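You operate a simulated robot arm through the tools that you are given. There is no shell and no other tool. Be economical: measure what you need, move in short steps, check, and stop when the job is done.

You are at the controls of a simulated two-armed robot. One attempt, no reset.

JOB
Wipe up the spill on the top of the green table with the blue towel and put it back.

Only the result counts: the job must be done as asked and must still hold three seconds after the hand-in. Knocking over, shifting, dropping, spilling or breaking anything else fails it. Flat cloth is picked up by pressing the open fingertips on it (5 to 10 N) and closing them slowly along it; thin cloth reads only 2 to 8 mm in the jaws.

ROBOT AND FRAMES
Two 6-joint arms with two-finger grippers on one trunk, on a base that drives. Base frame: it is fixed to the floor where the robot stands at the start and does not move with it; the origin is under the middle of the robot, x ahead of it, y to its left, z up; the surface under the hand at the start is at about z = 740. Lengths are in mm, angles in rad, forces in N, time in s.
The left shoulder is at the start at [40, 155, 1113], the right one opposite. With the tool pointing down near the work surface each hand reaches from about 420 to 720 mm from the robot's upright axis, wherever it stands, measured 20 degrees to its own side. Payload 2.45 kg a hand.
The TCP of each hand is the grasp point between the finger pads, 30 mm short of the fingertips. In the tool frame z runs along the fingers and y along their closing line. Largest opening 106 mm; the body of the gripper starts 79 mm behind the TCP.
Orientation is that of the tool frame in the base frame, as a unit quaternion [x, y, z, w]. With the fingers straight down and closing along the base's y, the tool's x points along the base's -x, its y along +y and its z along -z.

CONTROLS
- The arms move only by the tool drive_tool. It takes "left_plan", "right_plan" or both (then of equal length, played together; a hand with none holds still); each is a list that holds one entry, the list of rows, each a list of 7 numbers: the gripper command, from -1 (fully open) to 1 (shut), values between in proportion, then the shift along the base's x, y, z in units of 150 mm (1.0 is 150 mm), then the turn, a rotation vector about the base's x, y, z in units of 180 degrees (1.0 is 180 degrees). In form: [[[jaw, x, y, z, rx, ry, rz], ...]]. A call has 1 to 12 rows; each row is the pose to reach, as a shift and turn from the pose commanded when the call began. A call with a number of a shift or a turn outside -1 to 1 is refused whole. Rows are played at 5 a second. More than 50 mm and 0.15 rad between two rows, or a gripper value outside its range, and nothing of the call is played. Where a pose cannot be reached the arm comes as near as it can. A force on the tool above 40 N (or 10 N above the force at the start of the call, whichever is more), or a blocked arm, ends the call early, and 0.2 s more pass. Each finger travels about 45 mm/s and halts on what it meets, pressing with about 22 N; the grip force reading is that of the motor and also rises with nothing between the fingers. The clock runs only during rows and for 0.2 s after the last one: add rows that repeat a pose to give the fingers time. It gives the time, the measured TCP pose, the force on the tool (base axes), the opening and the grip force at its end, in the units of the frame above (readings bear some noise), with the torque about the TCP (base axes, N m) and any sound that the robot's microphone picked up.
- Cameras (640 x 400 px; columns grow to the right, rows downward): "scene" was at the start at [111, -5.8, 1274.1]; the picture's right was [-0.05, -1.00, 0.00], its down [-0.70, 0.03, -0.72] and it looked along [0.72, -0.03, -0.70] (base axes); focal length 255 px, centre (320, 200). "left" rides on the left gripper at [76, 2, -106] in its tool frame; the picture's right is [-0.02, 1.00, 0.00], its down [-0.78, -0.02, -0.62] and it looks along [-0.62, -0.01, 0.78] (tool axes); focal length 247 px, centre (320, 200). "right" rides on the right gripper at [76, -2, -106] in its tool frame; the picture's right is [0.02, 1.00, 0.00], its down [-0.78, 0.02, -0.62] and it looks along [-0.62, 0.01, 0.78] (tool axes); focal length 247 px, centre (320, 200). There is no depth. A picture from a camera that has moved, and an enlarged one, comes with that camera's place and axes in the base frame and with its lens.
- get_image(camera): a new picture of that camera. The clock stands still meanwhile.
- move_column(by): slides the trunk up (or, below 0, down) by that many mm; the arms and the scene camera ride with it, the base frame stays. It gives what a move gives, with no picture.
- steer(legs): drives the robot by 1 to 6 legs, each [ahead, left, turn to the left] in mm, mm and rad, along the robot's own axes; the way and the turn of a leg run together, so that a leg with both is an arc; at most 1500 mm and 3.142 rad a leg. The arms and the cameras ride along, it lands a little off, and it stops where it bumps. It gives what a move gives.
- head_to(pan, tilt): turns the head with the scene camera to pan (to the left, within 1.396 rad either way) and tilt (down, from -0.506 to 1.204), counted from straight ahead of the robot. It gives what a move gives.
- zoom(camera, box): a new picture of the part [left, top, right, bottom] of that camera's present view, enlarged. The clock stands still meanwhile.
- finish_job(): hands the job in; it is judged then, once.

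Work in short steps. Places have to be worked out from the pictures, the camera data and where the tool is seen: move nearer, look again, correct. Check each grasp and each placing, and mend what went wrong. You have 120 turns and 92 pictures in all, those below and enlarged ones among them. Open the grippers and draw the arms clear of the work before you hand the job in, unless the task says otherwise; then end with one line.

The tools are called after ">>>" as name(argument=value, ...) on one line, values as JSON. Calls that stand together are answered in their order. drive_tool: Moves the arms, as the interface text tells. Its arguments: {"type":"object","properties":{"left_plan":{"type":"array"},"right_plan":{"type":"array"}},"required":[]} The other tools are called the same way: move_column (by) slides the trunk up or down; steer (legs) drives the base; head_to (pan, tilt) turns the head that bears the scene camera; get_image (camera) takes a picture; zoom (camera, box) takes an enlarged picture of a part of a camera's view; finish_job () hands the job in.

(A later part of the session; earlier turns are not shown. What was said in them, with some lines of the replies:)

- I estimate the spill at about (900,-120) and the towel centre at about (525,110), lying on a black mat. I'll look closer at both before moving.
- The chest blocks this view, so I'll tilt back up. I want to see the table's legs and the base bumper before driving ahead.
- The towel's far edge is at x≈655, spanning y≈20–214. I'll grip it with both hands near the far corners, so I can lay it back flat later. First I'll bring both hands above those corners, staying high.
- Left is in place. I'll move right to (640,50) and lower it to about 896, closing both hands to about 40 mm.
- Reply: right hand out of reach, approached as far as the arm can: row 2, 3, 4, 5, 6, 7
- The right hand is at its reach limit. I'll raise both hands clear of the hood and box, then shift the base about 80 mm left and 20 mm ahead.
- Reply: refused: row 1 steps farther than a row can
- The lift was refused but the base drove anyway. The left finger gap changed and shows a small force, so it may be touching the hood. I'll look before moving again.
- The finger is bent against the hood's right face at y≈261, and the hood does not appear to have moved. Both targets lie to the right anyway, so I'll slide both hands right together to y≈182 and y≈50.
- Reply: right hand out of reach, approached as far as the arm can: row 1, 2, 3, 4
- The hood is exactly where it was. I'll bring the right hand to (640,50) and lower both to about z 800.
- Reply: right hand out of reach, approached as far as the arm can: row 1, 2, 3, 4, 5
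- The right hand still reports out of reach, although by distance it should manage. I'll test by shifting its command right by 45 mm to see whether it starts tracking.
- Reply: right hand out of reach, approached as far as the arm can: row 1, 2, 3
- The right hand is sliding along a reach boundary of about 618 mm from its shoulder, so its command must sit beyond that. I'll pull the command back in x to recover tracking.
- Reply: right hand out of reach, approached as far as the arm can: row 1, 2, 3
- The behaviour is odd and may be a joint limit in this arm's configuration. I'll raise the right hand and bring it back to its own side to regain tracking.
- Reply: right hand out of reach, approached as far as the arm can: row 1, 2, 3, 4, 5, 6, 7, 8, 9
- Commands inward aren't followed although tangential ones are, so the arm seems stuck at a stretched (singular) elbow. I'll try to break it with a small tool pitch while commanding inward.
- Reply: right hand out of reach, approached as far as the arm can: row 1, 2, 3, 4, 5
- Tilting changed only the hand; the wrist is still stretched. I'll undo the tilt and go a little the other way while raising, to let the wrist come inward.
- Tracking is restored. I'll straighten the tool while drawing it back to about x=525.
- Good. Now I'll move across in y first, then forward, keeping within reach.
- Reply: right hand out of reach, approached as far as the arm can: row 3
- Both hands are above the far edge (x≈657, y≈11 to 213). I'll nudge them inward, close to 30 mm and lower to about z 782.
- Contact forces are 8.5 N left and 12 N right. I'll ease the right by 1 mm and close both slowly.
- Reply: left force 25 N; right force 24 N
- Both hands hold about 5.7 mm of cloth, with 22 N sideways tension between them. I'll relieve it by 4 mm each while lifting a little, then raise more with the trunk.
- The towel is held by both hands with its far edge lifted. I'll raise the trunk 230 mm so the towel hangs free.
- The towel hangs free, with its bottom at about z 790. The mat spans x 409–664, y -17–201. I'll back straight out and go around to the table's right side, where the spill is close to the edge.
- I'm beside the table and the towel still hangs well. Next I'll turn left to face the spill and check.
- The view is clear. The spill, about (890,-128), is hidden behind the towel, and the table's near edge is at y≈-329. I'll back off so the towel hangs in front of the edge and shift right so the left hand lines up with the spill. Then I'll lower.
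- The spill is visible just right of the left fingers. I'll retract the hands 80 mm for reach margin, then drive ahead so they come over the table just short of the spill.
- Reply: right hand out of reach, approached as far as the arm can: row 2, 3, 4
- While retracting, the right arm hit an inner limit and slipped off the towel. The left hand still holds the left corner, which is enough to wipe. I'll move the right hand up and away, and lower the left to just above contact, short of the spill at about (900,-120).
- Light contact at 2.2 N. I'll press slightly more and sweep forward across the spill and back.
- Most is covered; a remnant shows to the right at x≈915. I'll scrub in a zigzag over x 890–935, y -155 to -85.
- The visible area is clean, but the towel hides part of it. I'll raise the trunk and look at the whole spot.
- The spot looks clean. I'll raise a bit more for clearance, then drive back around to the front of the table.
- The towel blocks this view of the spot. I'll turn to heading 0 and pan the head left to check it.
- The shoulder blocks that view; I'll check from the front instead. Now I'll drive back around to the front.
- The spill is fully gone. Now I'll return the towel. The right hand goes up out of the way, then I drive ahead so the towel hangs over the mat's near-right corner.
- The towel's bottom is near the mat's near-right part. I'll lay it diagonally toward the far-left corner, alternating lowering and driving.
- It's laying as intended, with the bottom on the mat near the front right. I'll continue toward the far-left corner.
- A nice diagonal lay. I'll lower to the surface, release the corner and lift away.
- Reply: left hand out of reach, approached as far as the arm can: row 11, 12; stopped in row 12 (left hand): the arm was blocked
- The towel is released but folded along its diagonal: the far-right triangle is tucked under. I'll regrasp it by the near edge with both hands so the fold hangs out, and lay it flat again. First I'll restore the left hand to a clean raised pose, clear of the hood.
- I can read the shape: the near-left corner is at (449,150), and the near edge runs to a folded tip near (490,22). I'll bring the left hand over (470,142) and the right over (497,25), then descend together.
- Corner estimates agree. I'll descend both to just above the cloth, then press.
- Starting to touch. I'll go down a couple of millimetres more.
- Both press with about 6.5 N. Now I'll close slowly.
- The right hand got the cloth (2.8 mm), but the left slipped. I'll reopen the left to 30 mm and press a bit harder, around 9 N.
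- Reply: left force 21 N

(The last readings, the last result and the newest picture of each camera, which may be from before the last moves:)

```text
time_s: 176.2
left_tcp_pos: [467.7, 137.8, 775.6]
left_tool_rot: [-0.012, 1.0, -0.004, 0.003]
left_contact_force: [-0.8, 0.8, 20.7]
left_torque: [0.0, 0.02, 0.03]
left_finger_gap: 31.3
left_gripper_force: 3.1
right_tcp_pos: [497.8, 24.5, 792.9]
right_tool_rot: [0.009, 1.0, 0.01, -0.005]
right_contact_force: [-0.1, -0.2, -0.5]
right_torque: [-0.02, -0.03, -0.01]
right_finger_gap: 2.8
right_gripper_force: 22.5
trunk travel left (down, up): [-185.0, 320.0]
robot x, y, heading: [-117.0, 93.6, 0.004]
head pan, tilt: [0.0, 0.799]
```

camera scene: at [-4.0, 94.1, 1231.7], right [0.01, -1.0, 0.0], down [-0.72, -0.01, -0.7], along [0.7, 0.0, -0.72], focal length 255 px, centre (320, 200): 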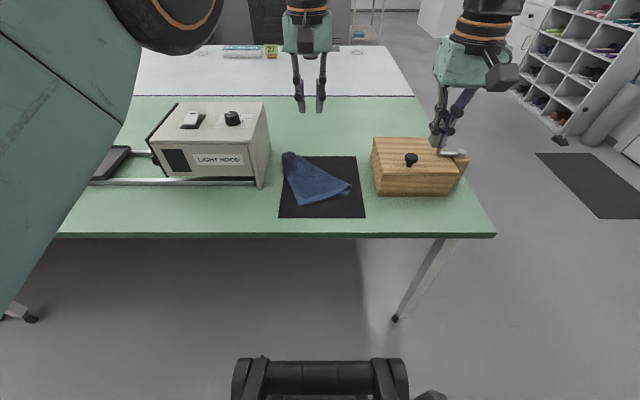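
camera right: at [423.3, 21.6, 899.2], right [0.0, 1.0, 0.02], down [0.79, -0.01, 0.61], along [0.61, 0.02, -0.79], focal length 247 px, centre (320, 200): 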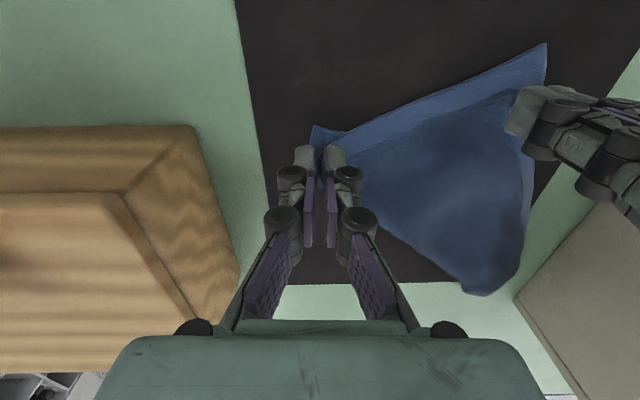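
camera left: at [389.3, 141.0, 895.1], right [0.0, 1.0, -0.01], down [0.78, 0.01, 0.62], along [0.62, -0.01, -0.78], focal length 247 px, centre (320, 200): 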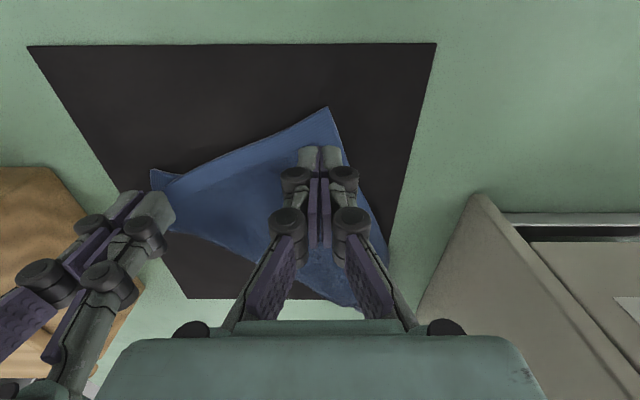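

At 20.7 N that's too hard. I'll ease up 1.2 mm to about 9–10 N, then close slowly.

>>> drive_tool(left_plan=[[[0.43, 0, 0, 0.009, 0, 0, 0], [0.48, 0, 0, 0.009, 0, 0, 0], [0.54, 0, 0, 0.009, 0, 0, 0], [0.6, 0, 0, 0.009, 0, 0, 0], [0.66, 0, 0, 0.009, 0, 0, 0], [0.72, 0, 0, 0.009, 0, 0, 0], [0.78, 0, 0, 0.009, 0, 0, 0], [0.84, 0, 0, 0.009, 0, 0, 0], [0.9, 0, 0, 0.009, 0, 0, 0], [0.96, 0, 0, 0.009, 0, 0, 0], [1, 0, 0, 0.009, 0, 0, 0], [1, 0, 0, 0.009, 0, 0, 0]]])

>>> drive_tool(left_plan=[[[1, 0, 0, 0.02, 0, 0, 0], [1, 0, 0, 0.1, 0, 0, 0], [1, 0, 0, 0.1, 0, 0, 0]]])

>>> get_image(camera="left")

```text
time_s: 178.8
left_tcp_pos: [467.6, 138.5, 775.0]
left_tool_rot: [-0.01, 1.0, -0.004, 0.002]
left_contact_force: [2.4, -7.0, 13.8]
left_torque: [-0.26, -0.06, 0.13]
left_finger_gap: 5.1
left_gripper_force: 22.0
right_tcp_pos: [499.6, 25.4, 792.2]
right_tool_rot: [0.009, 1.0, 0.01, -0.005]
right_contact_force: [-2.7, 7.3, -1.4]
right_torque: [0.22, 0.13, 0.08]
right_finger_gap: 3.2
right_gripper_force: 22.1
trunk travel left (down, up): [-185.0, 320.0]
robot x, y, heading: [-113.5, 91.8, 0.005]
head pan, tilt: [0.0, 0.799]
```

```text
time_s: 179.7
left_tcp_pos: [467.6, 137.8, 787.0]
left_tool_rot: [-0.01, 1.0, -0.004, 0.0]
left_contact_force: [3.6, -7.6, -0.2]
left_torque: [-0.23, -0.11, 0.11]
left_finger_gap: 4.1
left_gripper_force: 22.5
right_tcp_pos: [500.2, 25.5, 791.5]
right_tool_rot: [0.009, 1.0, 0.01, -0.005]
right_contact_force: [-3.0, 9.1, -0.7]
right_torque: [0.2, 0.14, 0.09]
right_finger_gap: 3.0
right_gripper_force: 21.5
trunk travel left (down, up): [-185.0, 320.0]
robot x, y, heading: [-116.8, 92.0, 0.006]
head pan, tilt: [0.0, 0.799]
```

```text
39 pictures are left
camera left: at [390.3, 137.8, 893.7], right [0.0, 1.0, -0.01], down [0.78, 0.01, 0.62], along [0.62, -0.01, -0.78], focal length 247 px, centre (320, 200)
```

left: 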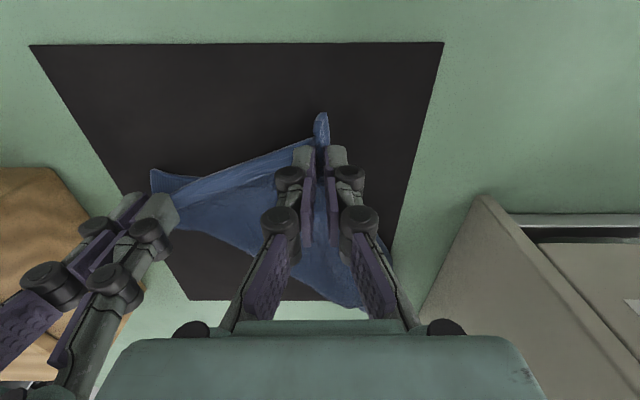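

Both hands hold now (4.1 and 3.0 mm). I'll lift with the trunk and look.

>>> move_column(by=260)

>>> get_image(camera="scene")

>>> get_image(camera="right")

```text
time_s: 182.3
left_tcp_pos: [467.1, 137.8, 1049.0]
left_tool_rot: [-0.012, 1.0, -0.004, 0.001]
left_contact_force: [4.3, -7.8, 0.7]
left_torque: [-0.26, -0.1, 0.09]
left_finger_gap: 4.4
left_gripper_force: 22.1
right_tcp_pos: [500.0, 25.1, 1050.5]
right_tool_rot: [0.009, 1.0, 0.01, -0.005]
right_contact_force: [-4.3, 8.4, 0.1]
right_torque: [0.21, 0.13, 0.05]
right_finger_gap: 3.1
right_gripper_force: 22.2
trunk travel left (down, up): [-445.0, 60.0]
robot x, y, heading: [-117.3, 89.9, 0.004]
head pan, tilt: [0.0, 0.799]
```

```text
38 pictures are left
camera scene: at [-6.3, 91.9, 1491.8], right [0.01, -1.0, 0.0], down [-0.72, 0.0, -0.7], along [0.7, 0.0, -0.72], focal length 255 px, centre (320, 200)
```

scene: 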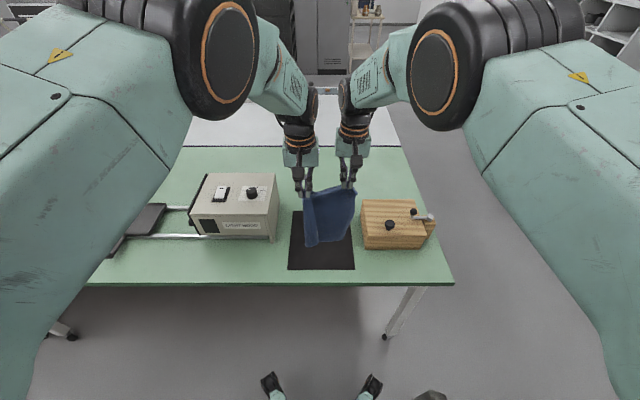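

```text
37 pictures are left
camera right: at [424.7, 21.7, 1158.4], right [0.0, 1.0, 0.02], down [0.79, -0.01, 0.61], along [0.61, 0.02, -0.79], focal length 247 px, centre (320, 200)
```

right: 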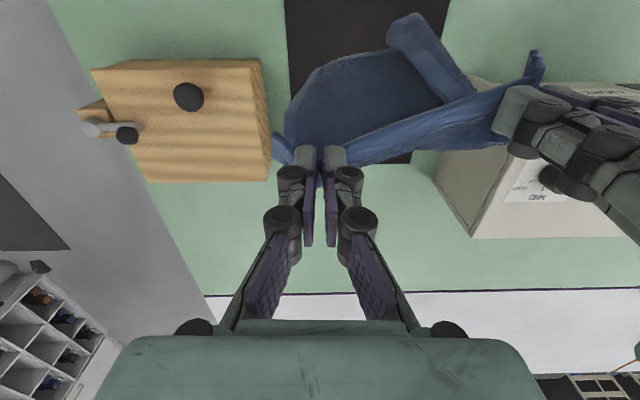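

>>> zoom(camera="scene", box=[270, 160, 390, 270])

```text
3.64 times, centred on (330, 215) of scene
camera zoom: at [-6.3, 91.9, 1491.8], right [0.01, -1.0, 0.0], down [-0.72, 0.0, -0.7], along [0.7, 0.0, -0.72], focal length 926 px, centre (284, 146)
```

zoom: 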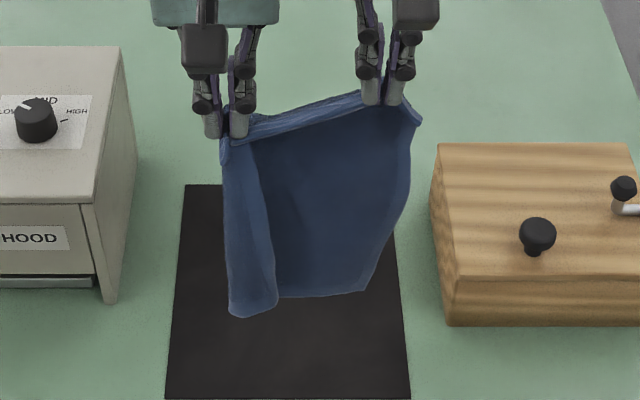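

It hangs fully unfolded, with only a slight curl along the left side. I'll square the hands, then lay it forward: bottom edge down at the near side of the mat first, hands ending at the far side.

>>> drive_tool(left_plan=[[[1, 0.05, 0.02, 0, 0, 0, 0], [1, 0.11, 0.03, 0, 0, 0, 0], [1, 0.11, 0.03, 0, 0, 0, 0]]], right_plan=[[[1, -0.05, 0.0, 0, 0, 0, 0], [1, -0.11, 0.0, 0, 0, 0, 0], [1, -0.11, 0.0, 0, 0, 0, 0]]])

>>> steer(legs=[[-58, 22, -0.005]])

>>> move_column(by=-35)

>>> zoom(camera="scene", box=[260, 150, 400, 290])

```text
time_s: 183.1
left_tcp_pos: [484.7, 142.3, 1048.8]
left_tool_rot: [-0.01, 1.0, -0.004, 0.0]
left_contact_force: [0.5, -3.3, -0.3]
left_torque: [-0.09, -0.01, 0.04]
left_finger_gap: 4.0
left_gripper_force: 22.4
right_tcp_pos: [485.4, 24.3, 1051.9]
right_tool_rot: [0.01, 1.0, 0.009, -0.005]
right_contact_force: [-0.4, 3.3, 0.4]
right_torque: [0.07, 0.03, 0.05]
right_finger_gap: 2.9
right_gripper_force: 22.3
trunk travel left (down, up): [-445.0, 60.0]
robot x, y, heading: [-115.9, 95.5, -0.0]
head pan, tilt: [0.0, 0.799]
```

```text
time_s: 184.5
left_tcp_pos: [428.7, 159.2, 1046.4]
left_tool_rot: [-0.008, 1.0, -0.004, -0.001]
left_contact_force: [1.7, -3.5, 0.4]
left_torque: [-0.04, 0.02, 0.09]
left_finger_gap: 3.9
left_gripper_force: 22.0
right_tcp_pos: [427.7, 42.0, 1049.1]
right_tool_rot: [0.012, 1.0, 0.011, -0.008]
right_contact_force: [-0.7, 2.6, -0.1]
right_torque: [0.06, 0.05, 0.04]
right_finger_gap: 2.9
right_gripper_force: 22.3
trunk travel left (down, up): [-445.0, 60.0]
robot x, y, heading: [-175.5, 114.1, 0.003]
head pan, tilt: [0.0, 0.799]
```

```text
time_s: 185.3
left_tcp_pos: [427.7, 159.9, 1012.1]
left_tool_rot: [-0.009, 1.0, -0.004, 0.0]
left_contact_force: [0.8, -3.4, 0.1]
left_torque: [-0.02, 0.01, 0.03]
left_finger_gap: 3.8
left_gripper_force: 22.2
right_tcp_pos: [425.8, 43.0, 1015.7]
right_tool_rot: [0.012, 1.0, 0.011, -0.006]
right_contact_force: [0.2, 2.3, -0.5]
right_torque: [0.1, 0.05, 0.08]
right_finger_gap: 2.8
right_gripper_force: 21.9
trunk travel left (down, up): [-410.0, 95.0]
robot x, y, heading: [-178.8, 111.5, -0.001]
head pan, tilt: [0.0, 0.799]
```

```text
2.86 times, centred on (330, 220) of scene
camera zoom: at [-66.7, 112.7, 1455.9], right [0.0, -1.0, 0.0], down [-0.72, 0.0, -0.7], along [0.7, 0.0, -0.72], focal length 728 px, centre (291, 143)
```

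zoom: 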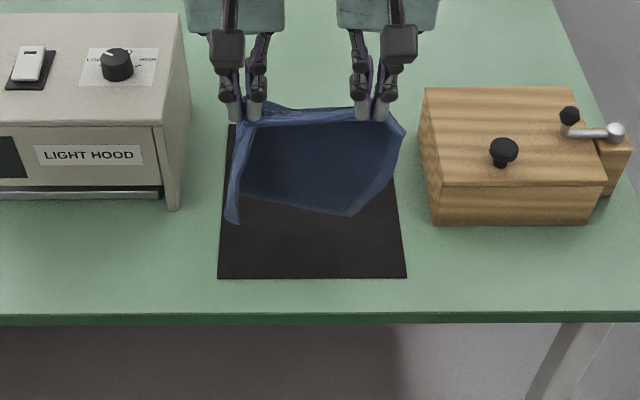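

The bottom appears to swing a little. I'll lower slightly and look again once it settles.

>>> move_column(by=-25)

>>> zoom(camera="scene", box=[260, 150, 400, 290])

```text
time_s: 186.0
left_tcp_pos: [426.4, 160.6, 987.8]
left_tool_rot: [-0.007, 1.0, -0.005, 0.001]
left_contact_force: [0.5, -2.7, -0.7]
left_torque: [-0.08, 0.0, 0.04]
left_finger_gap: 3.8
left_gripper_force: 22.0
right_tcp_pos: [424.8, 43.9, 989.4]
right_tool_rot: [0.011, 1.0, 0.01, -0.004]
right_contact_force: [-1.1, 2.6, -0.8]
right_torque: [0.12, 0.04, 0.03]
right_finger_gap: 3.0
right_gripper_force: 21.9
trunk travel left (down, up): [-385.0, 120.0]
robot x, y, heading: [-173.3, 118.2, 0.002]
head pan, tilt: [0.0, 0.799]
```

```text
2.86 times, centred on (330, 220) of scene
camera zoom: at [-67.9, 114.5, 1430.7], right [0.0, -1.0, 0.0], down [-0.72, 0.0, -0.7], along [0.7, 0.0, -0.72], focal length 728 px, centre (291, 143)
```

zoom: 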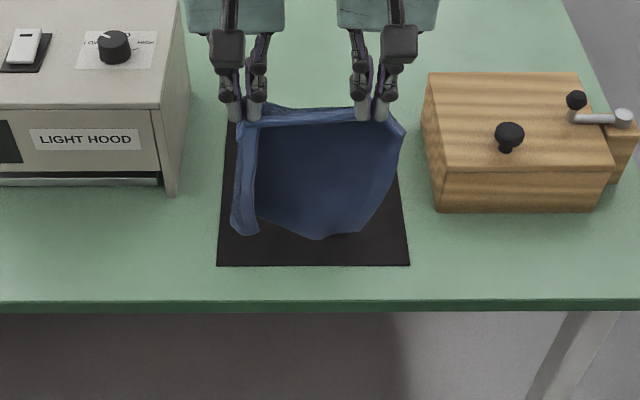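

Still about 30 mm above the mat and nearly plumb. I'll touch down, then lay forward in steps.

>>> move_column(by=-30)

>>> steer(legs=[[35, -8, 0]])

>>> move_column(by=-45)

>>> steer(legs=[[45, 0, 0]])

>>> zoom(camera="scene", box=[250, 140, 410, 290])

```text
time_s: 186.8
left_tcp_pos: [424.3, 162.3, 958.3]
left_tool_rot: [-0.009, 1.0, -0.004, 0.002]
left_contact_force: [0.1, -3.1, 0.8]
left_torque: [-0.07, -0.05, 0.04]
left_finger_gap: 4.1
left_gripper_force: 21.7
right_tcp_pos: [423.0, 44.8, 962.5]
right_tool_rot: [0.011, 1.0, 0.01, -0.005]
right_contact_force: [-0.7, 3.5, 0.6]
right_torque: [0.11, 0.0, 0.06]
right_finger_gap: 2.9
right_gripper_force: 21.6
trunk travel left (down, up): [-355.0, 150.0]
robot x, y, heading: [-179.0, 117.6, 0.003]
head pan, tilt: [0.0, 0.799]
```

```text
time_s: 187.9
left_tcp_pos: [460.6, 153.5, 958.5]
left_tool_rot: [-0.008, 1.0, -0.005, 0.003]
left_contact_force: [0.1, -2.5, 1.1]
left_torque: [-0.07, -0.02, 0.06]
left_finger_gap: 4.0
left_gripper_force: 21.8
right_tcp_pos: [459.6, 35.0, 962.0]
right_tool_rot: [0.011, 1.0, 0.011, -0.006]
right_contact_force: [-1.0, 2.2, -0.1]
right_torque: [0.08, -0.01, 0.02]
right_finger_gap: 3.0
right_gripper_force: 22.3
trunk travel left (down, up): [-355.0, 150.0]
robot x, y, heading: [-140.3, 109.6, 0.0]
head pan, tilt: [0.0, 0.799]
```

```text
time_s: 188.8
left_tcp_pos: [463.3, 153.8, 912.1]
left_tool_rot: [-0.009, 1.0, -0.005, 0.001]
left_contact_force: [0.5, -2.8, -0.7]
left_torque: [-0.1, 0.0, 0.03]
left_finger_gap: 3.7
left_gripper_force: 22.0
right_tcp_pos: [462.8, 35.5, 913.6]
right_tool_rot: [0.012, 1.0, 0.01, -0.007]
right_contact_force: [-0.1, 3.0, 0.2]
right_torque: [0.07, 0.01, 0.05]
right_finger_gap: 2.8
right_gripper_force: 21.6
trunk travel left (down, up): [-310.0, 195.0]
robot x, y, heading: [-139.1, 106.3, 0.002]
head pan, tilt: [0.0, 0.799]
```

```text
time_s: 190.0
left_tcp_pos: [510.8, 155.8, 910.2]
left_tool_rot: [-0.01, 1.0, -0.006, -0.002]
left_contact_force: [1.0, -3.0, 0.5]
left_torque: [-0.08, 0.05, 0.03]
left_finger_gap: 3.8
left_gripper_force: 22.4
right_tcp_pos: [508.5, 38.3, 912.8]
right_tool_rot: [0.012, 1.0, 0.008, -0.008]
right_contact_force: [-0.2, 2.9, -0.6]
right_torque: [0.08, 0.1, 0.04]
right_finger_gap: 3.1
right_gripper_force: 21.8
trunk travel left (down, up): [-310.0, 195.0]
robot x, y, heading: [-89.4, 111.3, 0.0]
head pan, tilt: [0.0, 0.799]
```

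```text
2.67 times, centred on (330, 215) of scene
camera zoom: at [23.8, 108.8, 1355.5], right [0.0, -1.0, 0.0], down [-0.72, 0.0, -0.69], along [0.69, 0.0, -0.72], focal length 679 px, centre (293, 160)
```

zoom: 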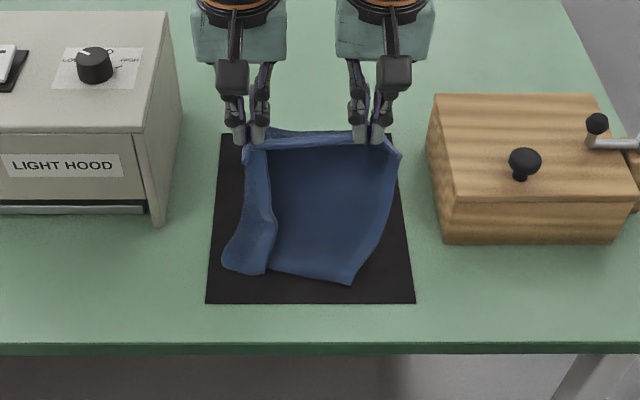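

Laying down well. I'll continue forward and down.

>>> move_column(by=-45)

>>> steer(legs=[[45, 0, 0]])

>>> move_column(by=-45)

>>> steer(legs=[[45, 0, 0]])

>>> zoom(camera="scene", box=[250, 140, 410, 290])

```text
time_s: 190.9
left_tcp_pos: [504.5, 153.4, 870.5]
left_tool_rot: [-0.009, 1.0, -0.004, 0.003]
left_contact_force: [-0.2, -2.1, 0.4]
left_torque: [-0.05, -0.04, 0.03]
left_finger_gap: 4.0
left_gripper_force: 22.0
right_tcp_pos: [503.5, 34.5, 872.4]
right_tool_rot: [0.011, 1.0, 0.01, -0.004]
right_contact_force: [-0.4, 2.7, 0.7]
right_torque: [0.07, -0.04, 0.03]
right_finger_gap: 2.8
right_gripper_force: 21.9
trunk travel left (down, up): [-265.0, 240.0]
robot x, y, heading: [-89.6, 111.0, 0.002]
head pan, tilt: [0.0, 0.799]
```

```text
time_s: 192.2
left_tcp_pos: [551.7, 151.3, 868.8]
left_tool_rot: [-0.009, 1.0, -0.004, 0.0]
left_contact_force: [0.6, -3.0, 0.3]
left_torque: [-0.06, -0.03, 0.06]
left_finger_gap: 3.7
left_gripper_force: 22.0
right_tcp_pos: [549.7, 35.7, 871.6]
right_tool_rot: [0.011, 1.0, 0.011, -0.006]
right_contact_force: [-0.9, 2.8, -0.4]
right_torque: [0.09, 0.03, 0.01]
right_finger_gap: 2.9
right_gripper_force: 21.5
trunk travel left (down, up): [-265.0, 240.0]
robot x, y, heading: [-43.7, 106.2, -0.002]
head pan, tilt: [0.0, 0.799]
```

```text
time_s: 193.0
left_tcp_pos: [550.8, 154.4, 825.0]
left_tool_rot: [-0.009, 1.0, -0.004, 0.002]
left_contact_force: [-0.8, -3.2, 0.3]
left_torque: [-0.08, -0.02, 0.06]
left_finger_gap: 3.7
left_gripper_force: 22.1
right_tcp_pos: [549.2, 37.1, 826.5]
right_tool_rot: [0.011, 1.0, 0.01, -0.005]
right_contact_force: [-1.3, 2.3, 0.6]
right_torque: [0.1, -0.01, 0.02]
right_finger_gap: 2.8
right_gripper_force: 22.0
trunk travel left (down, up): [-220.0, 285.0]
robot x, y, heading: [-44.2, 109.0, 0.003]
head pan, tilt: [0.0, 0.799]
```

```text
time_s: 194.3
left_tcp_pos: [595.8, 154.1, 821.4]
left_tool_rot: [-0.01, 1.0, -0.004, 0.0]
left_contact_force: [1.4, -2.8, 0.2]
left_torque: [-0.08, 0.01, 0.04]
left_finger_gap: 3.9
left_gripper_force: 22.0
right_tcp_pos: [596.1, 35.8, 824.9]
right_tool_rot: [0.01, 1.0, 0.009, -0.007]
right_contact_force: [-0.1, 3.0, -0.4]
right_torque: [0.07, 0.05, 0.02]
right_finger_gap: 2.9
right_gripper_force: 22.1
trunk travel left (down, up): [-220.0, 285.0]
robot x, y, heading: [5.0, 108.7, -0.001]
head pan, tilt: [0.0, 0.799]
```

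```text
2.67 times, centred on (330, 215) of scene
camera zoom: at [116.0, 107.2, 1266.8], right [0.0, -1.0, 0.0], down [-0.72, 0.0, -0.7], along [0.7, 0.0, -0.72], focal length 679 px, centre (293, 160)
```

zoom: 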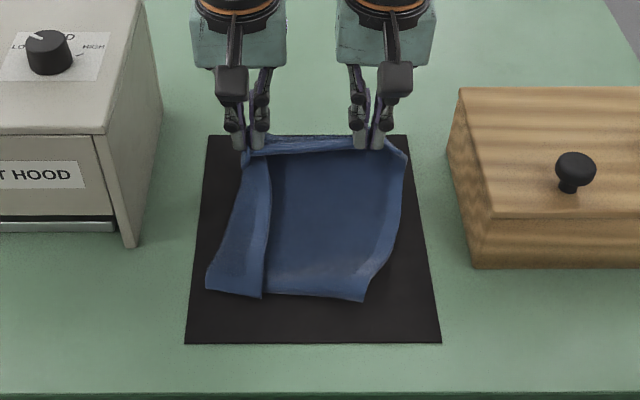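

Nearly flat on the mat. I'll take the last 20 mm forward, lower to the surface, release slowly and lift away.

>>> drive_tool(left_plan=[[[1, 0.06, 0, -0.12, 0, 0, 0], [1, 0.12, 0, -0.22, 0, 0, 0], [1, 0.16, 0, -0.29, 0, 0, 0], [0.85, 0.16, 0, -0.29, 0, 0, 0], [0.7, 0.16, 0, -0.29, 0, 0, 0], [0.6, 0.16, 0, -0.28, 0, 0, 0], [0.6, 0.16, 0, -0.15, 0, 0, 0], [0.6, 0.16, 0, 0.1, 0, 0, 0], [0.6, 0.16, 0, 0.4, 0, 0, 0], [0.6, 0.16, 0, 0.6, 0, 0, 0], [0.6, 0.16, 0, 0.6, 0, 0, 0]]], right_plan=[[[1, 0.06, 0, -0.13, 0, 0, 0], [1, 0.12, 0, -0.24, 0, 0, 0], [1, 0.16, 0, -0.31, 0, 0, 0], [0.85, 0.16, 0, -0.31, 0, 0, 0], [0.7, 0.16, 0, -0.31, 0, 0, 0], [0.6, 0.16, 0, -0.3, 0, 0, 0], [0.6, 0.16, 0, -0.15, 0, 0, 0], [0.6, 0.16, 0, 0.1, 0, 0, 0], [0.6, 0.16, 0, 0.4, 0, 0, 0], [0.6, 0.16, 0, 0.6, 0, 0, 0], [0.6, 0.16, 0, 0.6, 0, 0, 0]]])

>>> zoom(camera="scene", box=[250, 140, 410, 290])

```text
time_s: 196.7
left_tcp_pos: [619.8, 152.1, 913.4]
left_tool_rot: [-0.009, 1.0, -0.006, 0.0]
left_contact_force: [0.5, 0.1, 0.4]
left_torque: [-0.01, 0.0, 0.0]
left_finger_gap: 21.3
left_gripper_force: 0.0
right_tcp_pos: [619.8, 35.9, 915.1]
right_tool_rot: [0.01, 1.0, 0.01, -0.007]
right_contact_force: [0.2, 0.8, -0.6]
right_torque: [-0.01, 0.01, 0.03]
right_finger_gap: 21.1
right_gripper_force: 0.1
trunk travel left (down, up): [-220.0, 285.0]
robot x, y, heading: [6.3, 106.4, 0.005]
head pan, tilt: [0.0, 0.799]
```

```text
2.67 times, centred on (330, 215) of scene
camera zoom: at [114.3, 106.4, 1266.9], right [0.0, -1.0, 0.0], down [-0.72, 0.0, -0.7], along [0.7, 0.0, -0.72], focal length 679 px, centre (293, 160)
```

zoom: 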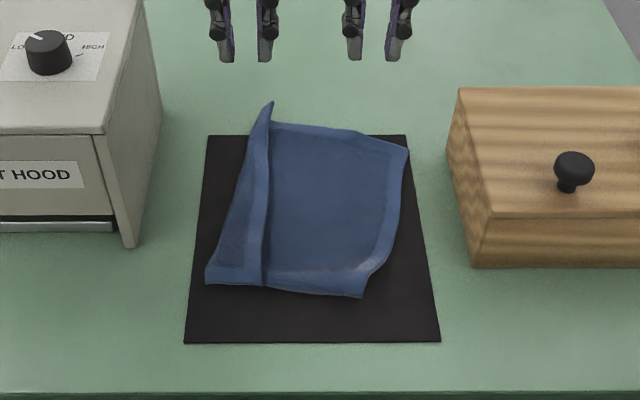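

The towel is on the mat with a standing ridge along its left side. I'll look with the left camera and then pull that ridge out to the left.

>>> get_image(camera="left")

>>> get_image(camera="right")

```text
30 pictures are left
camera left: at [542.3, 153.0, 1019.0], right [0.0, 1.0, -0.01], down [0.78, 0.0, 0.62], along [0.62, -0.01, -0.78], focal length 247 px, centre (320, 200)
```

left: 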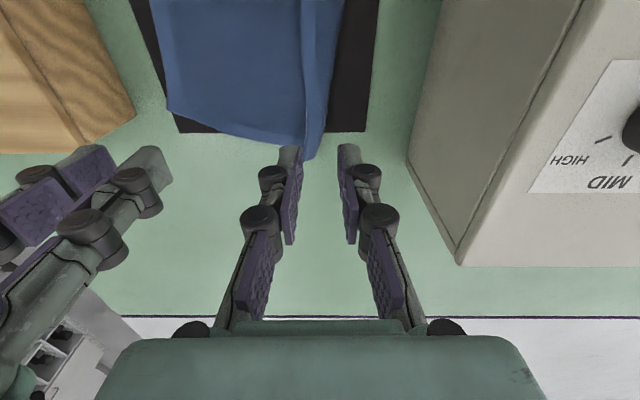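

```text
29 pictures are left
camera right: at [543.8, 33.7, 1022.8], right [0.0, 1.0, 0.02], down [0.79, -0.01, 0.61], along [0.61, 0.01, -0.79], focal length 247 px, centre (320, 200)
```

right: 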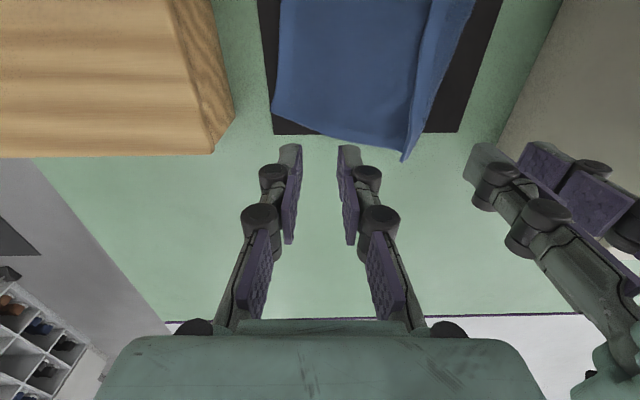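

The tip of the ridge is at (681,134), about 30 mm high. I'll raise the right hand away, shift the base slightly for reach, and place the left hand over the ridge.

>>> drive_tool(right_plan=[[[0.6, 0, 0, 0.25, 0, 0, 0], [0.6, 0, 0, 0.5, 0, 0, 0], [0.6, 0, 0, 0.75, 0, 0, 0], [0.6, 0, 0, 0.75, 0, 0, 0]]])

>>> steer(legs=[[35, -45, -0.004]])

```text
time_s: 197.7
left_tcp_pos: [619.2, 153.4, 913.2]
left_tool_rot: [-0.008, 1.0, -0.004, 0.001]
left_contact_force: [-0.4, -0.4, 0.2]
left_torque: [0.03, -0.01, 0.01]
left_finger_gap: 21.1
left_gripper_force: 0.1
right_tcp_pos: [617.1, 35.4, 1028.3]
right_tool_rot: [0.011, 1.0, 0.01, -0.007]
right_contact_force: [0.2, 0.1, -0.5]
right_torque: [0.02, 0.0, 0.02]
right_finger_gap: 21.4
right_gripper_force: 0.1
trunk travel left (down, up): [-220.0, 285.0]
robot x, y, heading: [4.3, 105.5, -0.0]
head pan, tilt: [0.0, 0.799]
```

```text
time_s: 198.9
left_tcp_pos: [655.9, 106.2, 912.0]
left_tool_rot: [-0.006, 1.0, -0.003, -0.001]
left_contact_force: [0.5, -0.2, -0.4]
left_torque: [0.04, 0.06, 0.0]
left_finger_gap: 21.2
left_gripper_force: 0.2
right_tcp_pos: [654.3, -10.4, 1028.3]
right_tool_rot: [0.013, 1.0, 0.01, -0.007]
right_contact_force: [0.8, 0.7, -0.6]
right_torque: [0.01, 0.05, 0.01]
right_finger_gap: 21.0
right_gripper_force: 0.1
trunk travel left (down, up): [-220.0, 285.0]
robot x, y, heading: [42.9, 59.3, -0.003]
head pan, tilt: [0.0, 0.799]
```

Now over to y=137, open to 50 mm, and down around the ridge.

>>> drive_tool(left_plan=[[[0.06, 0, 0.1, 0, 0, 0, 0], [0.06, 0, 0.2, -0.1, 0, 0, 0], [0.06, 0, 0.2, -0.3, 0, 0, 0], [0.06, 0, 0.2, -0.5, 0, 0, 0], [0.06, 0, 0.2, -0.5, 0, 0, 0]]])

>>> get_image(camera="left")

```text
time_s: 200.1
left_tcp_pos: [654.7, 136.0, 838.6]
left_tool_rot: [-0.007, 1.0, -0.005, 0.0]
left_contact_force: [-0.6, -0.1, 0.1]
left_torque: [-0.02, 0.01, -0.01]
left_finger_gap: 49.9
left_gripper_force: 0.1
right_tcp_pos: [652.2, -9.7, 1028.0]
right_tool_rot: [0.013, 1.0, 0.009, -0.006]
right_contact_force: [-0.9, 0.7, -0.4]
right_torque: [-0.05, -0.01, 0.02]
right_finger_gap: 21.1
right_gripper_force: 0.0
trunk travel left (down, up): [-220.0, 285.0]
robot x, y, heading: [44.3, 59.6, 0.003]
head pan, tilt: [0.0, 0.799]
```

```text
28 pictures are left
camera left: at [577.7, 137.1, 943.1], right [0.01, 1.0, -0.01], down [0.78, 0.0, 0.62], along [0.62, -0.01, -0.78], focal length 247 px, centre (320, 200)
```

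left: 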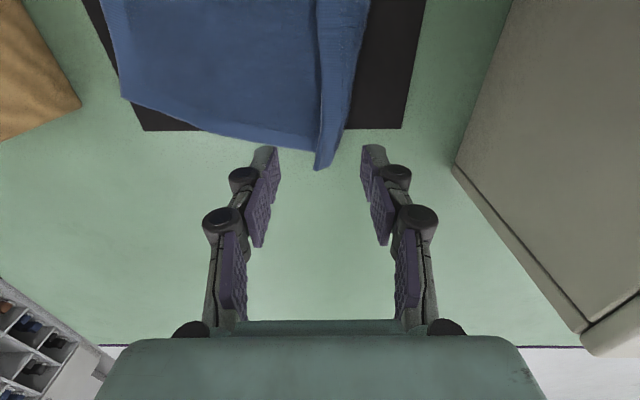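

The ridge lies between the fingers. I'll lower, pinch it, and pull it 40 mm left and 20 mm back, keeping it low.

>>> drive_tool(left_plan=[[[0.06, 0, 0, -0.2, 0, 0, 0], [0.06, 0, 0, -0.36, 0, 0, 0], [0.06, 0, 0, -0.39, 0, 0, 0], [0.3, 0, 0, -0.39, 0, 0, 0], [0.6, 0, 0, -0.39, 0, 0, 0], [0.85, 0, 0, -0.39, 0, 0, 0], [1, 0, 0, -0.39, 0, 0, 0], [1, 0, 0, -0.39, 0, 0, 0], [1, 0, 0, -0.39, 0, 0, 0]]])

>>> get_image(camera="left")

```text
time_s: 202.1
left_tcp_pos: [652.8, 136.6, 779.3]
left_tool_rot: [-0.007, 1.0, -0.003, 0.0]
left_contact_force: [-0.6, -0.4, -0.6]
left_torque: [-0.03, 0.01, 0.03]
left_finger_gap: 5.0
left_gripper_force: 21.8
right_tcp_pos: [651.2, -11.5, 1029.1]
right_tool_rot: [0.013, 1.0, 0.01, -0.005]
right_contact_force: [-0.2, 0.8, 0.2]
right_torque: [0.02, -0.02, 0.0]
right_finger_gap: 21.6
right_gripper_force: 0.2
trunk travel left (down, up): [-220.0, 285.0]
robot x, y, heading: [43.5, 62.1, -0.003]
head pan, tilt: [0.0, 0.799]
```

```text
27 pictures are left
camera left: at [576.9, 136.7, 885.1], right [0.01, 1.0, -0.01], down [0.78, 0.0, 0.62], along [0.62, -0.01, -0.78], focal length 247 px, centre (320, 200)
```

left: 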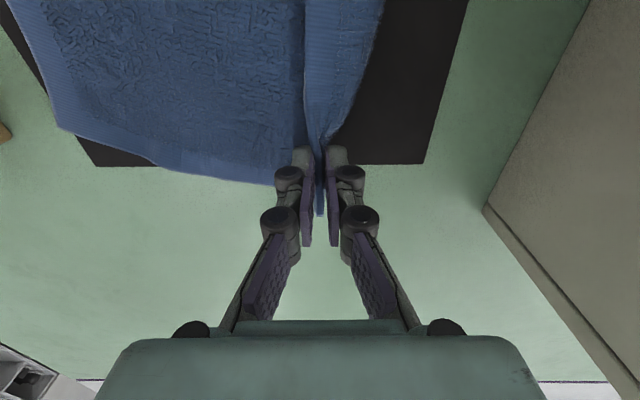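

The ridge is gripped (5 mm). Pulling it left and back, then releasing.

>>> drive_tool(left_plan=[[[1, 0, 0.03, 0.08, 0, 0, 0], [1, -0.03, 0.12, 0.08, 0, 0, 0], [1, -0.07, 0.22, 0.08, 0, 0, 0], [1, -0.1, 0.3, 0.06, 0, 0, 0], [1, -0.1, 0.3, 0.02, 0, 0, 0], [0.8, -0.1, 0.3, 0.0, 0, 0, 0], [0.6, -0.1, 0.3, 0.0, 0, 0, 0], [0.5, -0.1, 0.3, 0.1, 0, 0, 0], [0.5, -0.1, 0.3, 0.4, 0, 0, 0], [0.5, -0.1, 0.2, 0.7, 0, 0, 0], [0.5, -0.1, 0.2, 0.9, 0, 0, 0], [0.5, -0.1, 0.2, 0.9, 0, 0, 0]]])

>>> get_image(camera="left")

>>> zoom(camera="scene", box=[240, 140, 400, 290])

```text
time_s: 204.7
left_tcp_pos: [640.0, 166.0, 913.6]
left_tool_rot: [-0.007, 1.0, -0.005, -0.002]
left_contact_force: [-0.2, 1.0, 0.9]
left_torque: [0.01, 0.0, -0.02]
left_finger_gap: 26.7
left_gripper_force: 0.1
right_tcp_pos: [651.2, -11.7, 1029.4]
right_tool_rot: [0.013, 1.0, 0.009, -0.006]
right_contact_force: [0.1, -0.1, 0.1]
right_torque: [-0.02, -0.01, -0.01]
right_finger_gap: 21.4
right_gripper_force: 0.1
trunk travel left (down, up): [-220.0, 285.0]
robot x, y, heading: [42.9, 58.8, 0.0]
head pan, tilt: [0.0, 0.799]
```

```text
26 pictures are left
camera left: at [562.1, 166.8, 1019.9], right [0.01, 1.0, -0.01], down [0.78, 0.0, 0.62], along [0.62, -0.01, -0.78], focal length 247 px, centre (320, 200)
```

left: 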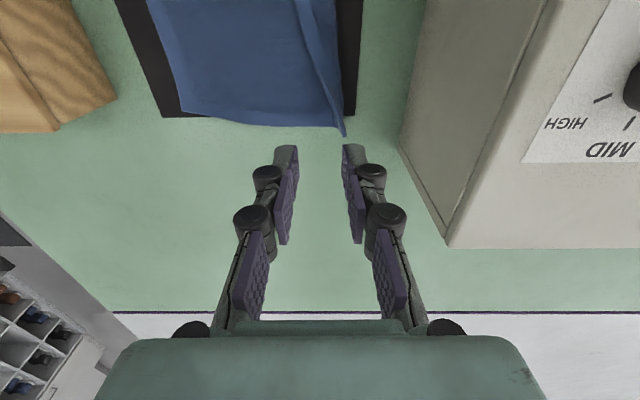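

```text
2.67 times, centred on (320, 215) of scene
camera zoom: at [151.6, 58.4, 1266.9], right [0.0, -1.0, 0.0], down [-0.72, 0.0, -0.7], along [0.7, 0.0, -0.72], focal length 679 px, centre (320, 160)
```

zoom: 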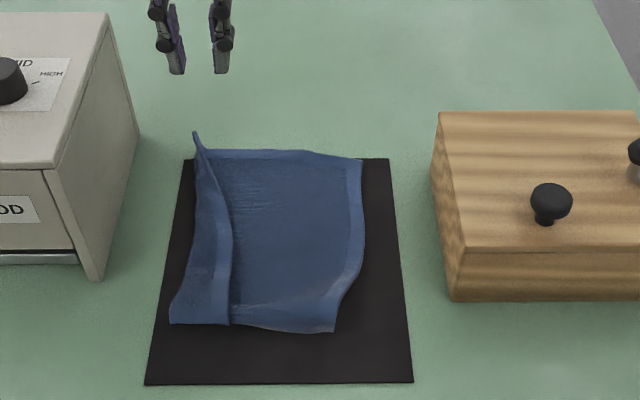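

Nearly square on the mat now, though about 30 mm too far forward: near edge x≈457, far edge slightly past the mat. I'll back off and gently pull it toward me by the near edge.

>>> steer(legs=[[-165, -50, 0]])

>>> get_image(camera="left")

```text
time_s: 207.4
left_tcp_pos: [477.0, 114.9, 913.0]
left_tool_rot: [-0.007, 1.0, -0.003, 0.0]
left_contact_force: [0.0, -0.2, -0.5]
left_torque: [0.03, 0.01, 0.02]
left_finger_gap: 26.3
left_gripper_force: 0.0
right_tcp_pos: [488.8, -61.9, 1027.7]
right_tool_rot: [0.013, 1.0, 0.011, -0.006]
right_contact_force: [-0.4, 0.8, -0.3]
right_torque: [0.06, 0.02, 0.01]
right_finger_gap: 21.4
right_gripper_force: 0.0
trunk travel left (down, up): [-220.0, 285.0]
robot x, y, heading: [-121.1, 8.7, -0.004]
head pan, tilt: [0.0, 0.799]
```

```text
24 pictures are left
camera left: at [399.9, 115.3, 1019.0], right [0.01, 1.0, -0.01], down [0.78, 0.0, 0.62], along [0.62, -0.01, -0.78], focal length 247 px, centre (320, 200)
```

left: 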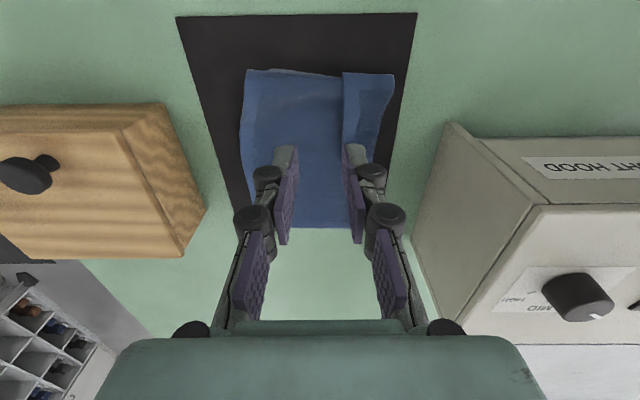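

The near edge is at x≈454. I'll press at (475,115) with a 30 mm opening.

>>> drive_tool(left_plan=[[[0.43, 0, 0, -0.2, 0, 0, 0], [0.43, 0, 0, -0.5, 0, 0, 0], [0.43, 0, 0, -0.75, 0, 0, 0], [0.43, 0, 0, -0.86, 0, 0, 0], [0.43, 0, 0, -0.89, 0, 0, 0], [0.43, 0, 0, -0.905, 0, 0, 0], [0.43, 0, 0, -0.905, 0, 0, 0]]])

```text
time_s: 209.0
left_tcp_pos: [476.6, 118.0, 780.0]
left_tool_rot: [-0.007, 1.0, -0.004, 0.0]
left_contact_force: [-1.4, -0.4, 8.6]
left_torque: [0.21, 0.08, -0.03]
left_finger_gap: 30.4
left_gripper_force: 0.8
right_tcp_pos: [487.8, -60.6, 1029.1]
right_tool_rot: [0.013, 1.0, 0.01, -0.005]
right_contact_force: [0.2, -0.4, 0.1]
right_torque: [-0.01, 0.04, -0.01]
right_finger_gap: 21.2
right_gripper_force: 0.1
trunk travel left (down, up): [-220.0, 285.0]
robot x, y, heading: [-126.2, 12.4, -0.002]
head pan, tilt: [0.0, 0.799]
```

Contact at 8.6 N; one finger is on the pleat. I'll close slowly while following down slightly.

>>> drive_tool(left_plan=[[[0.48, 0, 0, -0.004, 0, 0, 0], [0.54, 0, 0, -0.008, 0, 0, 0], [0.6, 0, 0, -0.01, 0, 0, 0], [0.66, 0, 0, -0.012, 0, 0, 0], [0.72, 0, 0, -0.014, 0, 0, 0], [0.78, 0, 0, -0.014, 0, 0, 0], [0.84, 0, 0, -0.014, 0, 0, 0], [0.9, 0, 0, -0.014, 0, 0, 0], [0.96, 0, 0, -0.014, 0, 0, 0], [1, 0, 0, -0.014, 0, 0, 0], [1, 0, 0, -0.01, 0, 0, 0], [1, 0, 0, 0.02, 0, 0, 0]]])

```text
time_s: 211.6
left_tcp_pos: [473.8, 117.4, 780.3]
left_tool_rot: [-0.007, 1.0, -0.004, -0.002]
left_contact_force: [0.6, -0.1, 1.1]
left_torque: [0.03, 0.03, -0.01]
left_finger_gap: 0.0
left_gripper_force: 21.9
right_tcp_pos: [487.9, -60.2, 1028.4]
right_tool_rot: [0.013, 1.0, 0.01, -0.006]
right_contact_force: [0.0, 0.9, -0.1]
right_torque: [0.01, -0.01, 0.02]
right_finger_gap: 21.3
right_gripper_force: 0.1
trunk travel left (down, up): [-220.0, 285.0]
robot x, y, heading: [-123.8, 11.0, -0.005]
head pan, tilt: [0.0, 0.799]
```

It slipped. One retry with a 36 mm opening and a firmer press.

>>> drive_tool(left_plan=[[[0.8, 0, -0.08, 0.1, 0, 0, 0], [0.5, 0, -0.1, 0.1, 0, 0, 0], [0.32, 0, -0.1, 0.1, 0, 0, 0], [0.32, 0, -0.1, 0.1, 0, 0, 0], [0.32, 0, -0.1, 0.02, 0, 0, 0], [0.32, 0, -0.1, -0.02, 0, 0, 0], [0.32, 0, -0.1, -0.035, 0, 0, 0], [0.32, 0, -0.1, -0.035, 0, 0, 0]]])

```text
time_s: 213.4
left_tcp_pos: [475.6, 103.1, 778.9]
left_tool_rot: [-0.007, 1.0, -0.005, 0.002]
left_contact_force: [0.2, 1.0, 11.3]
left_torque: [0.31, 0.08, -0.05]
left_finger_gap: 37.3
left_gripper_force: 0.8
right_tcp_pos: [486.8, -60.5, 1029.6]
right_tool_rot: [0.013, 1.0, 0.011, -0.005]
right_contact_force: [-0.2, -0.6, 0.2]
right_torque: [0.02, -0.02, 0.02]
right_finger_gap: 21.1
right_gripper_force: 0.1
trunk travel left (down, up): [-220.0, 285.0]
robot x, y, heading: [-125.3, 12.0, -0.001]
head pan, tilt: [0.0, 0.799]
```

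The torque shows only the left finger is loaded, on the pleat. I'll lift, move 20 mm right onto flat cloth, and press again.

>>> drive_tool(left_plan=[[[0.32, 0, -0.05, 0.08, 0, 0, 0], [0.32, 0, -0.16, 0.08, 0, 0, 0], [0.32, 0, -0.16, 0.02, 0, 0, 0], [0.32, 0, -0.16, -0.01, 0, 0, 0], [0.32, 0, -0.16, -0.02, 0, 0, 0], [0.32, 0, -0.16, -0.02, 0, 0, 0]]])

```text
time_s: 214.8
left_tcp_pos: [475.3, 77.7, 774.6]
left_tool_rot: [-0.007, 1.0, -0.004, 0.003]
left_contact_force: [-0.2, 1.8, 12.1]
left_torque: [0.15, 0.08, -0.01]
left_finger_gap: 37.0
left_gripper_force: 0.8
right_tcp_pos: [485.5, -59.2, 1030.5]
right_tool_rot: [0.013, 1.0, 0.01, -0.005]
right_contact_force: [-0.4, -0.1, -0.2]
right_torque: [0.01, 0.0, 0.03]
right_finger_gap: 21.2
right_gripper_force: 0.1
trunk travel left (down, up): [-220.0, 285.0]
robot x, y, heading: [-124.6, 10.4, -0.003]
head pan, tilt: [0.0, 0.799]
```

Good press of about 12 N near the normal height. Closing slowly.

>>> drive_tool(left_plan=[[[0.38, 0, 0, 0, 0, 0, 0], [0.44, 0, 0, 0, 0, 0, 0], [0.5, 0, 0, 0, 0, 0, 0], [0.56, 0, 0, 0, 0, 0, 0], [0.63, 0, 0, 0, 0, 0, 0], [0.7, 0, 0, 0, 0, 0, 0], [0.77, 0, 0, 0, 0, 0, 0], [0.84, 0, 0, 0, 0, 0, 0], [0.91, 0, 0, 0, 0, 0, 0], [0.98, 0, 0, 0, 0, 0, 0], [1, 0, 0, 0, 0, 0, 0], [1, 0, 0, 0.03, 0, 0, 0]]])

>>> get_image(camera="left")

```text
time_s: 217.4
left_tcp_pos: [474.5, 79.0, 774.7]
left_tool_rot: [-0.007, 1.0, -0.004, -0.003]
left_contact_force: [2.3, -0.1, 3.6]
left_torque: [0.03, -0.03, -0.07]
left_finger_gap: 4.1
left_gripper_force: 22.1
right_tcp_pos: [487.8, -59.6, 1027.3]
right_tool_rot: [0.013, 1.0, 0.01, -0.006]
right_contact_force: [1.4, -0.2, 0.2]
right_torque: [0.0, -0.01, 0.0]
right_finger_gap: 21.0
right_gripper_force: 0.1
trunk travel left (down, up): [-220.0, 285.0]
robot x, y, heading: [-126.5, 11.9, -0.007]
head pan, tilt: [0.0, 0.799]
```

```text
23 pictures are left
camera left: at [397.9, 78.6, 881.2], right [0.01, 1.0, -0.01], down [0.79, 0.0, 0.62], along [0.62, -0.01, -0.79], focal length 247 px, centre (320, 200)
```

left: 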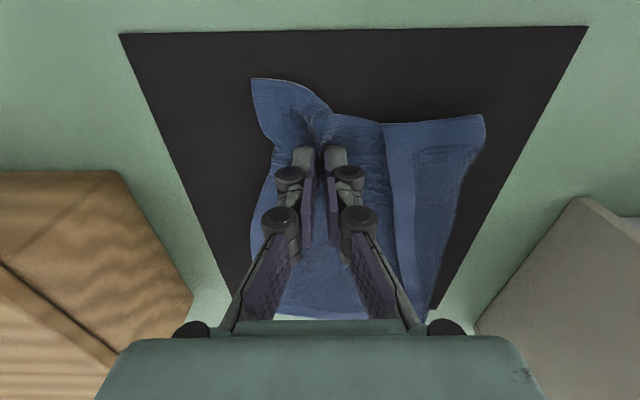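

Gripped (4.1 mm). Pulling 30 mm toward me and slightly right, low, then releasing.

>>> drive_tool(left_plan=[[[1, 0, 0, 0.05, 0, 0, 0], [1, -0.06, -0.03, 0.06, 0, 0, 0], [1, -0.12, -0.06, 0.06, 0, 0, 0], [1, -0.2, -0.1, 0.06, 0, 0, 0], [1, -0.2, -0.1, 0.02, 0, 0, 0], [0.8, -0.2, -0.1, 0.02, 0, 0, 0], [0.55, -0.2, -0.1, 0.02, 0, 0, 0], [0.4, -0.2, -0.1, 0.1, 0, 0, 0], [0.4, -0.2, -0.1, 0.4, 0, 0, 0], [0.4, -0.2, -0.1, 0.7, 0, 0, 0], [0.4, -0.1, 0, 1.0, 0, 0, 0], [0.4, -0.1, 0, 1.0, 0, 0, 0]]])

>>> zoom(camera="scene", box=[220, 110, 400, 260])

>>> get_image(camera="left")

```text
time_s: 220.0
left_tcp_pos: [459.7, 79.3, 930.6]
left_tool_rot: [-0.005, 1.0, -0.003, 0.0]
left_contact_force: [0.4, 0.5, 0.3]
left_torque: [-0.01, -0.01, -0.03]
left_finger_gap: 31.9
left_gripper_force: 0.1
right_tcp_pos: [487.6, -60.4, 1027.9]
right_tool_rot: [0.013, 1.0, 0.01, -0.006]
right_contact_force: [0.0, 0.0, 0.2]
right_torque: [0.0, 0.0, 0.03]
right_finger_gap: 21.4
right_gripper_force: 0.2
trunk travel left (down, up): [-220.0, 285.0]
robot x, y, heading: [-121.1, 12.7, -0.002]
head pan, tilt: [0.0, 0.799]
```

```text
2.67 times, centred on (310, 185) of scene
camera zoom: at [-15.4, 8.0, 1266.9], right [0.0, -1.0, 0.0], down [-0.72, 0.0, -0.7], along [0.7, 0.0, -0.72], focal length 679 px, centre (347, 240)
```

zoom: 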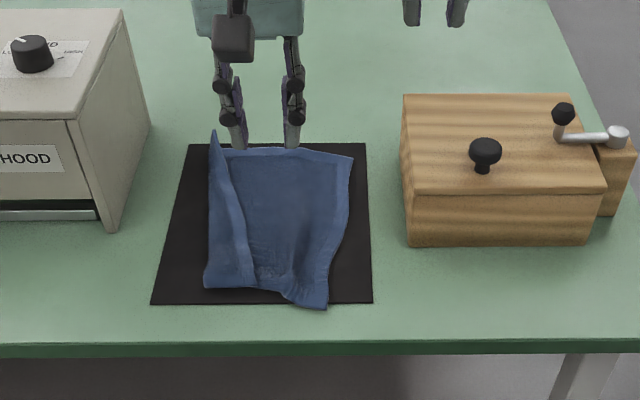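

```text
21 pictures are left
camera left: at [383.1, 78.9, 1034.9], right [0.01, 1.0, -0.01], down [0.78, 0.0, 0.62], along [0.62, -0.01, -0.78], focal length 247 px, centre (320, 200)
```

left: 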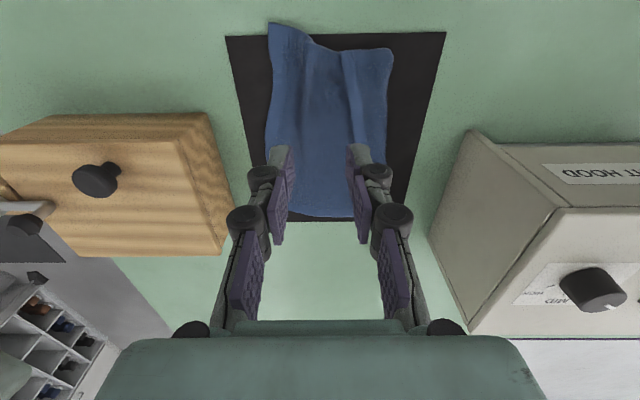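

The towel is centred on the mat, and the mat, box and hood are where they were. I'll open the grippers, raise the arms and back away.

>>> drive_tool(left_plan=[[[-0.5, 0, 0, 0.3, 0, 0, 0], [-1, 0, 0, 0.5, 0, 0, 0], [-1, 0, 0, 0.5, 0, 0, 0], [-1, 0, 0, 0.5, 0, 0, 0]]], right_plan=[[[-0.5, 0, 0, 0, 0, 0, 0], [-1, 0, 0, 0, 0, 0, 0], [-1, 0, 0, 0, 0, 0, 0], [-1, 0, 0, 0, 0, 0, 0]]])

>>> steer(legs=[[-250, 0, 0]])

>>> get_image(camera="scene")

```text
time_s: 221.0
left_tcp_pos: [459.8, 79.3, 1004.2]
left_tool_rot: [-0.007, 1.0, -0.004, 0.0]
left_contact_force: [-0.2, 1.0, 0.8]
left_torque: [0.0, 0.02, 0.0]
left_finger_gap: 105.5
left_gripper_force: 0.1
right_tcp_pos: [487.3, -59.7, 1027.3]
right_tool_rot: [0.014, 1.0, 0.009, -0.005]
right_contact_force: [-0.5, 0.2, 0.1]
right_torque: [-0.03, -0.03, -0.01]
right_finger_gap: 101.5
right_gripper_force: 0.1
trunk travel left (down, up): [-220.0, 285.0]
robot x, y, heading: [-125.9, 7.5, -0.007]
head pan, tilt: [0.0, 0.799]
```

```text
time_s: 224.8
left_tcp_pos: [203.9, 77.4, 1008.4]
left_tool_rot: [-0.009, 1.0, -0.002, 0.005]
left_contact_force: [-1.7, -0.9, 0.8]
left_torque: [0.09, -0.11, 0.01]
left_finger_gap: 106.1
left_gripper_force: 0.1
right_tcp_pos: [232.1, -63.2, 1033.6]
right_tool_rot: [0.012, 1.0, 0.012, -0.003]
right_contact_force: [-1.2, -0.8, 0.1]
right_torque: [0.09, -0.11, -0.01]
right_finger_gap: 105.9
right_gripper_force: 0.0
trunk travel left (down, up): [-220.0, 285.0]
robot x, y, heading: [-379.8, 11.5, 0.002]
head pan, tilt: [0.0, 0.799]
```

```text
20 pictures are left
camera scene: at [-275.5, 3.5, 1267.9], right [0.0, -1.0, 0.0], down [-0.71, 0.0, -0.7], along [0.7, 0.0, -0.71], focal length 255 px, centre (320, 200)
```

scene: 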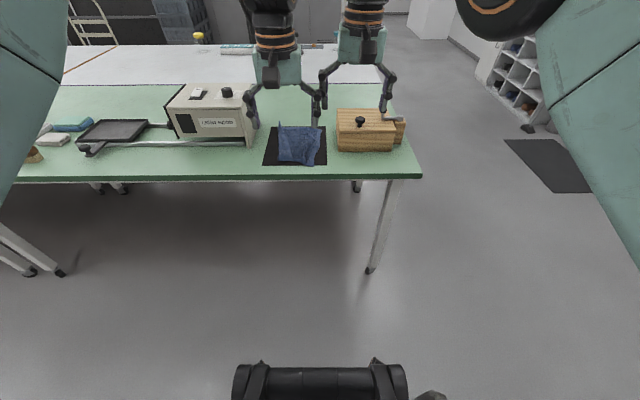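

The towel is back on its mat, the table is clean, the grippers are open and the arms are clear. I'm handing the job in.

>>> finish_job()

```text
The job is handed in.
```

I wiped up the spill with the blue towel and put it back on its black mat, a little wrinkled. The hood, box and mat look unmoved, though a left finger briefly touched the hood early on.
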